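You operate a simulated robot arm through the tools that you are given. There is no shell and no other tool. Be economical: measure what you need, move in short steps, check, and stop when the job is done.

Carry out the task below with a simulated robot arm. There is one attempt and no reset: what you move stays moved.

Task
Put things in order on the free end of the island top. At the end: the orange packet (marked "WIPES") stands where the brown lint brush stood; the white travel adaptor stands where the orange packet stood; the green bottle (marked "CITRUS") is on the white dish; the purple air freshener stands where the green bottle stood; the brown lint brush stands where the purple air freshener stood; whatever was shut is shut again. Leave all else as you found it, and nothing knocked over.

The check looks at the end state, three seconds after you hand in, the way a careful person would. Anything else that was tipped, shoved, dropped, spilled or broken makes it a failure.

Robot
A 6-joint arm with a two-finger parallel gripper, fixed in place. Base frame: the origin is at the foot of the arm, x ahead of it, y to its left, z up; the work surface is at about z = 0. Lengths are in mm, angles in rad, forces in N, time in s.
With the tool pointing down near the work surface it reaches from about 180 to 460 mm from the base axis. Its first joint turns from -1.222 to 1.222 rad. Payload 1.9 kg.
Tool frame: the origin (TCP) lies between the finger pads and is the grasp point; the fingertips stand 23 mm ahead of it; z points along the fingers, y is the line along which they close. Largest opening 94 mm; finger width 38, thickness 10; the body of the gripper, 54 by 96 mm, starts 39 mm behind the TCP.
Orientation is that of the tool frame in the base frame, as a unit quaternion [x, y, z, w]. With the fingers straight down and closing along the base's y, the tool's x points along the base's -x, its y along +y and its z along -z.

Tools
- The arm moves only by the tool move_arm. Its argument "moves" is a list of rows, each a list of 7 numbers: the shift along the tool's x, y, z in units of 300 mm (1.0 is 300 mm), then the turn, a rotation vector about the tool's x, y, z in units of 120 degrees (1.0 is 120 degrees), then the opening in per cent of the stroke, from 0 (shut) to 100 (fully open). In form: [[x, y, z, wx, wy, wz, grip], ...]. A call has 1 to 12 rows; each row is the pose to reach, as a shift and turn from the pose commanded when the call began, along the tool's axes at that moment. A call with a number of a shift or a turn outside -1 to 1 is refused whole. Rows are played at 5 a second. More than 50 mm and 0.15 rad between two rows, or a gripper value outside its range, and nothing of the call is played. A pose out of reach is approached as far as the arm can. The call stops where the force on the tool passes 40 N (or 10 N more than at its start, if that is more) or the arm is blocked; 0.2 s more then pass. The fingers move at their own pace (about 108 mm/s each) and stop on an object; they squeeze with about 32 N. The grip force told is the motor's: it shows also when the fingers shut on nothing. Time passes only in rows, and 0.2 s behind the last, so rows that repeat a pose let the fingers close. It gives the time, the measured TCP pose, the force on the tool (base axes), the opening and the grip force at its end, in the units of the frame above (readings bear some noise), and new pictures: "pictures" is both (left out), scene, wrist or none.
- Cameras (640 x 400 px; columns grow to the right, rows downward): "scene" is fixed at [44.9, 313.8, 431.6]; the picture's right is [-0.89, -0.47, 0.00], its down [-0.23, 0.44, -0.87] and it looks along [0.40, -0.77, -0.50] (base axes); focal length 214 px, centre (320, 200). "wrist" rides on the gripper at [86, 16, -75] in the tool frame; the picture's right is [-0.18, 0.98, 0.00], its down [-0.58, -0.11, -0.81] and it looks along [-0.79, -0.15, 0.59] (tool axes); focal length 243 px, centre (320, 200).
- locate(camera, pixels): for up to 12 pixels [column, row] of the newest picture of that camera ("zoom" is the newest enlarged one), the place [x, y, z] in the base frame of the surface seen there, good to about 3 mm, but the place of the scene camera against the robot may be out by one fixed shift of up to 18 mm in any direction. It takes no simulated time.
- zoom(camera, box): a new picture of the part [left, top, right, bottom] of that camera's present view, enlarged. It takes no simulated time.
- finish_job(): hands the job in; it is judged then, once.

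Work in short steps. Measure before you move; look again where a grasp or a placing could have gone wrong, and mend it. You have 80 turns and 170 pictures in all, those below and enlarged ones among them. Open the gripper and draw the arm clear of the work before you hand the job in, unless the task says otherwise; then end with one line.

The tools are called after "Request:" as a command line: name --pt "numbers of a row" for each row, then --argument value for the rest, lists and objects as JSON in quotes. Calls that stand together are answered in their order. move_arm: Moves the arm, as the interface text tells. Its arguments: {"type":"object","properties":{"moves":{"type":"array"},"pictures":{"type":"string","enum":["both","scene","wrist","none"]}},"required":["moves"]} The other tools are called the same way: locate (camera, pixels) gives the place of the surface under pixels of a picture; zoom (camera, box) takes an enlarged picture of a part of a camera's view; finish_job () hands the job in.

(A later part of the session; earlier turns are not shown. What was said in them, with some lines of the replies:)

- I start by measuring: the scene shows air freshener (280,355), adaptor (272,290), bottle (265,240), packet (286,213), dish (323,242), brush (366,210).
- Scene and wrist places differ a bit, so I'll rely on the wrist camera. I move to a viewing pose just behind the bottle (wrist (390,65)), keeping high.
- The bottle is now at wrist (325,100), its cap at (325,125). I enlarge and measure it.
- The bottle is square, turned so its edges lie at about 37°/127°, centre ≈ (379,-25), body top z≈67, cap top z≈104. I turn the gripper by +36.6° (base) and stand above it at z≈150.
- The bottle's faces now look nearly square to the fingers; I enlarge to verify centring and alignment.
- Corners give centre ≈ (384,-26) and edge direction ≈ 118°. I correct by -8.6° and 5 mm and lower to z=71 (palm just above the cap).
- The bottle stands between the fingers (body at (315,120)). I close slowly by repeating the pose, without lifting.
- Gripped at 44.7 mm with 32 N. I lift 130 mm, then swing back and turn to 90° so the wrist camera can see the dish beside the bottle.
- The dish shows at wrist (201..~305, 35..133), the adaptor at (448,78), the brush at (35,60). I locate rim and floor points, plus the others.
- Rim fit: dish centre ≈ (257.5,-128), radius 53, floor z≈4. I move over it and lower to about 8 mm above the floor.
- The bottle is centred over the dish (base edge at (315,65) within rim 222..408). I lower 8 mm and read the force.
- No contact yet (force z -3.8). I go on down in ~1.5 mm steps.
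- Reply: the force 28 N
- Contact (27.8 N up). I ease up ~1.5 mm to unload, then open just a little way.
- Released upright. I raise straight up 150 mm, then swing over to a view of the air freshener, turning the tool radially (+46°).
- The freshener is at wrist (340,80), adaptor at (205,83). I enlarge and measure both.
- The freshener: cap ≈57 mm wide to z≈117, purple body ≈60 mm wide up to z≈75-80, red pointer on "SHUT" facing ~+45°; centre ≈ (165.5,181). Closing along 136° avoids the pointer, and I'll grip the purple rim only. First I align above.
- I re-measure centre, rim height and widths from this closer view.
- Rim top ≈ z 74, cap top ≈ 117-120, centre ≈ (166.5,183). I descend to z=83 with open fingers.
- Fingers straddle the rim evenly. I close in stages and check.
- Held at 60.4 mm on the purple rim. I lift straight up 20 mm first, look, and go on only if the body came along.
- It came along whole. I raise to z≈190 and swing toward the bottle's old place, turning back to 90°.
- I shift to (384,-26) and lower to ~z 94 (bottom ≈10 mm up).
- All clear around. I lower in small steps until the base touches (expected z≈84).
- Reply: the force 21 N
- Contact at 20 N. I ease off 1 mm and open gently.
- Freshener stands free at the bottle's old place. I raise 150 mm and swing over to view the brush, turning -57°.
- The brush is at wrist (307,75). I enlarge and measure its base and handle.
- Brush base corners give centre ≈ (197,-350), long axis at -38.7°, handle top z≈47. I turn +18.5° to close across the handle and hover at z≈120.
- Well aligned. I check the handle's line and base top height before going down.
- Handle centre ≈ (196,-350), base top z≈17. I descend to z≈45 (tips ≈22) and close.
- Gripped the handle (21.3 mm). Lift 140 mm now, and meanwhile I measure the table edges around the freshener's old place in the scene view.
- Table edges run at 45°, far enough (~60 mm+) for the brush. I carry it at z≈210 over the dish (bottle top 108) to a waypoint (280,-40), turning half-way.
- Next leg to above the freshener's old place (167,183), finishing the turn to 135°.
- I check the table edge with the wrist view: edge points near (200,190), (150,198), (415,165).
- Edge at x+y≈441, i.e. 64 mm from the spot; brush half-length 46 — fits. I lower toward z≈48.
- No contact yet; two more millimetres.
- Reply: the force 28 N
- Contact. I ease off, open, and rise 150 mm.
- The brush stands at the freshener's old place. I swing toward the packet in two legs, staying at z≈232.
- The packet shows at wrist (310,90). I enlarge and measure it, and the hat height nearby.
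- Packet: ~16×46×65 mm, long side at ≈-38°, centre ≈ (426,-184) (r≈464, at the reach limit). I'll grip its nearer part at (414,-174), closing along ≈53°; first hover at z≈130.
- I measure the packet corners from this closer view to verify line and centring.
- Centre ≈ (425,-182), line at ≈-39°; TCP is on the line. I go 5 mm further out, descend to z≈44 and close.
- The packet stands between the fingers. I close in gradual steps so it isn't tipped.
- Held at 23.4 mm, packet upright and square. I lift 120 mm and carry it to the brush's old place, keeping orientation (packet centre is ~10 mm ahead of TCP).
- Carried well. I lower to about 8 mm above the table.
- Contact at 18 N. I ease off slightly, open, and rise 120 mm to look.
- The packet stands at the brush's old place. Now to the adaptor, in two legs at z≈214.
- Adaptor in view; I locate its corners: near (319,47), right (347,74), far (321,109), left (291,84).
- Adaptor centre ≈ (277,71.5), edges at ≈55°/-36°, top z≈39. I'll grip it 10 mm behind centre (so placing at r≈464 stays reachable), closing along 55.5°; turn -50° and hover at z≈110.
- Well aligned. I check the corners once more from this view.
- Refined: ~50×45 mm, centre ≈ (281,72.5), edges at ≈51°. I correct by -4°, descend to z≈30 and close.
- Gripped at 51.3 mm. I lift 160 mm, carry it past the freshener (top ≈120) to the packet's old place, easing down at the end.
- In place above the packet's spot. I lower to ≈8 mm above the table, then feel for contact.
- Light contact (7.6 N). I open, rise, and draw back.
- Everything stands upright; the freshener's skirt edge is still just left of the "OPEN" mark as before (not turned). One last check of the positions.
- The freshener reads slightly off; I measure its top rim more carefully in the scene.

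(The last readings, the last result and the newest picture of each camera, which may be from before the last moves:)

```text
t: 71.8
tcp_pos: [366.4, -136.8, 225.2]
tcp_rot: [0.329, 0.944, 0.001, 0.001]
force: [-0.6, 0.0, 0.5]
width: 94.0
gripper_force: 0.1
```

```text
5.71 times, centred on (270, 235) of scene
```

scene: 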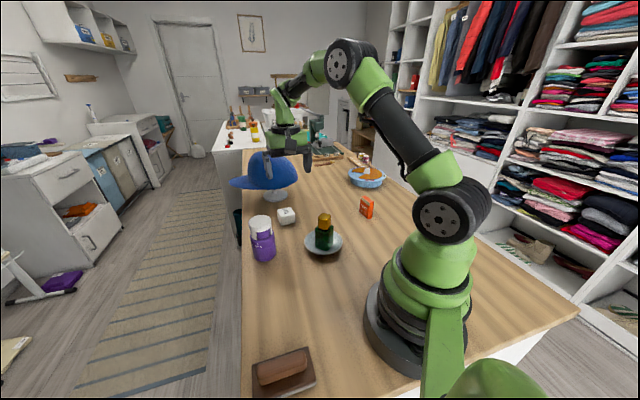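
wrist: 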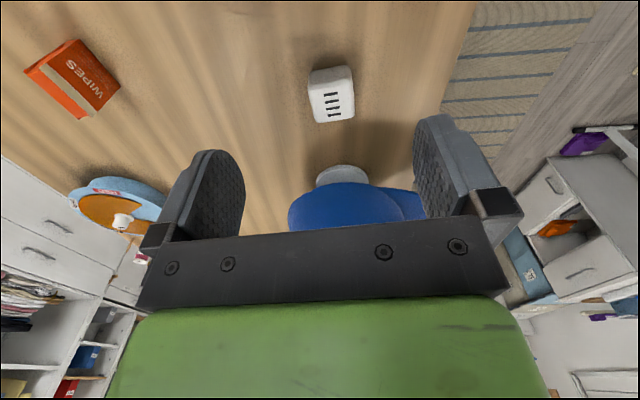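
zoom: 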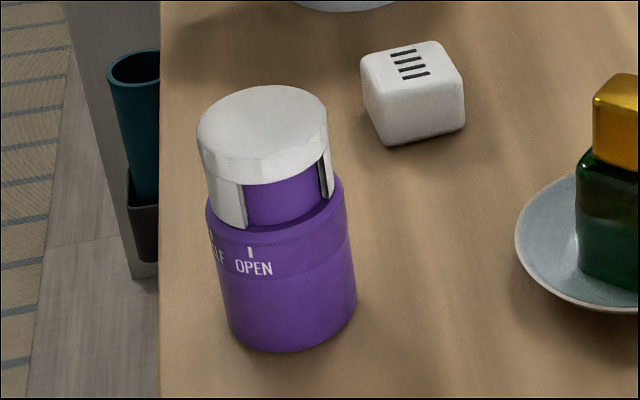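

Rim centre ≈ (383,-10) in scene frame, i.e. ≈ (380,-22) after the camera shift: on the bottle's spot. I raise the arm clear and hand in.

Request:
move_arm --pt "0.08 0 -0.1 0 0 0 100" --pt "0.16 0 -0.2 0 0 0 100" --pt "0.24 0 -0.3 0 0 0 100" --pt "0.24 0 -0.3 0 0 0 100" --pictures "scene"

Request:
finish_job

```text
t: 72.8
tcp_pos: [308.7, -91.2, 317.1]
tcp_rot: [0.33, 0.944, 0.001, 0.0]
force: [-0.3, 1.3, 0.4]
width: 94.2
gripper_force: 0.1
```

scene: 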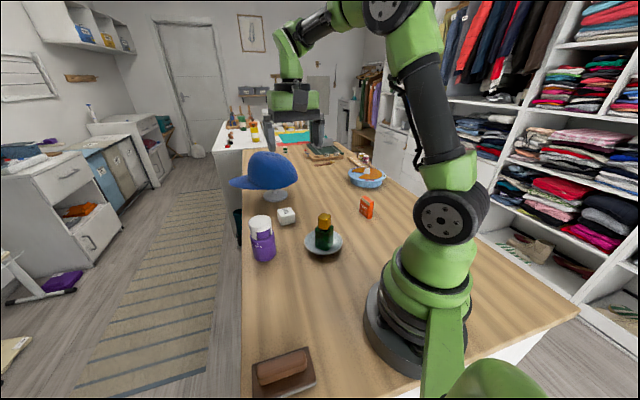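

```text
The job is handed in.
```

The job is handed in: all five things stand upright in their new places, each within a few millimetres by my measurements, nothing was knocked over, and the air freshener's cap was not turned from "SHUT" as far as I could see, though its red pointer faced away from the camera at the end.
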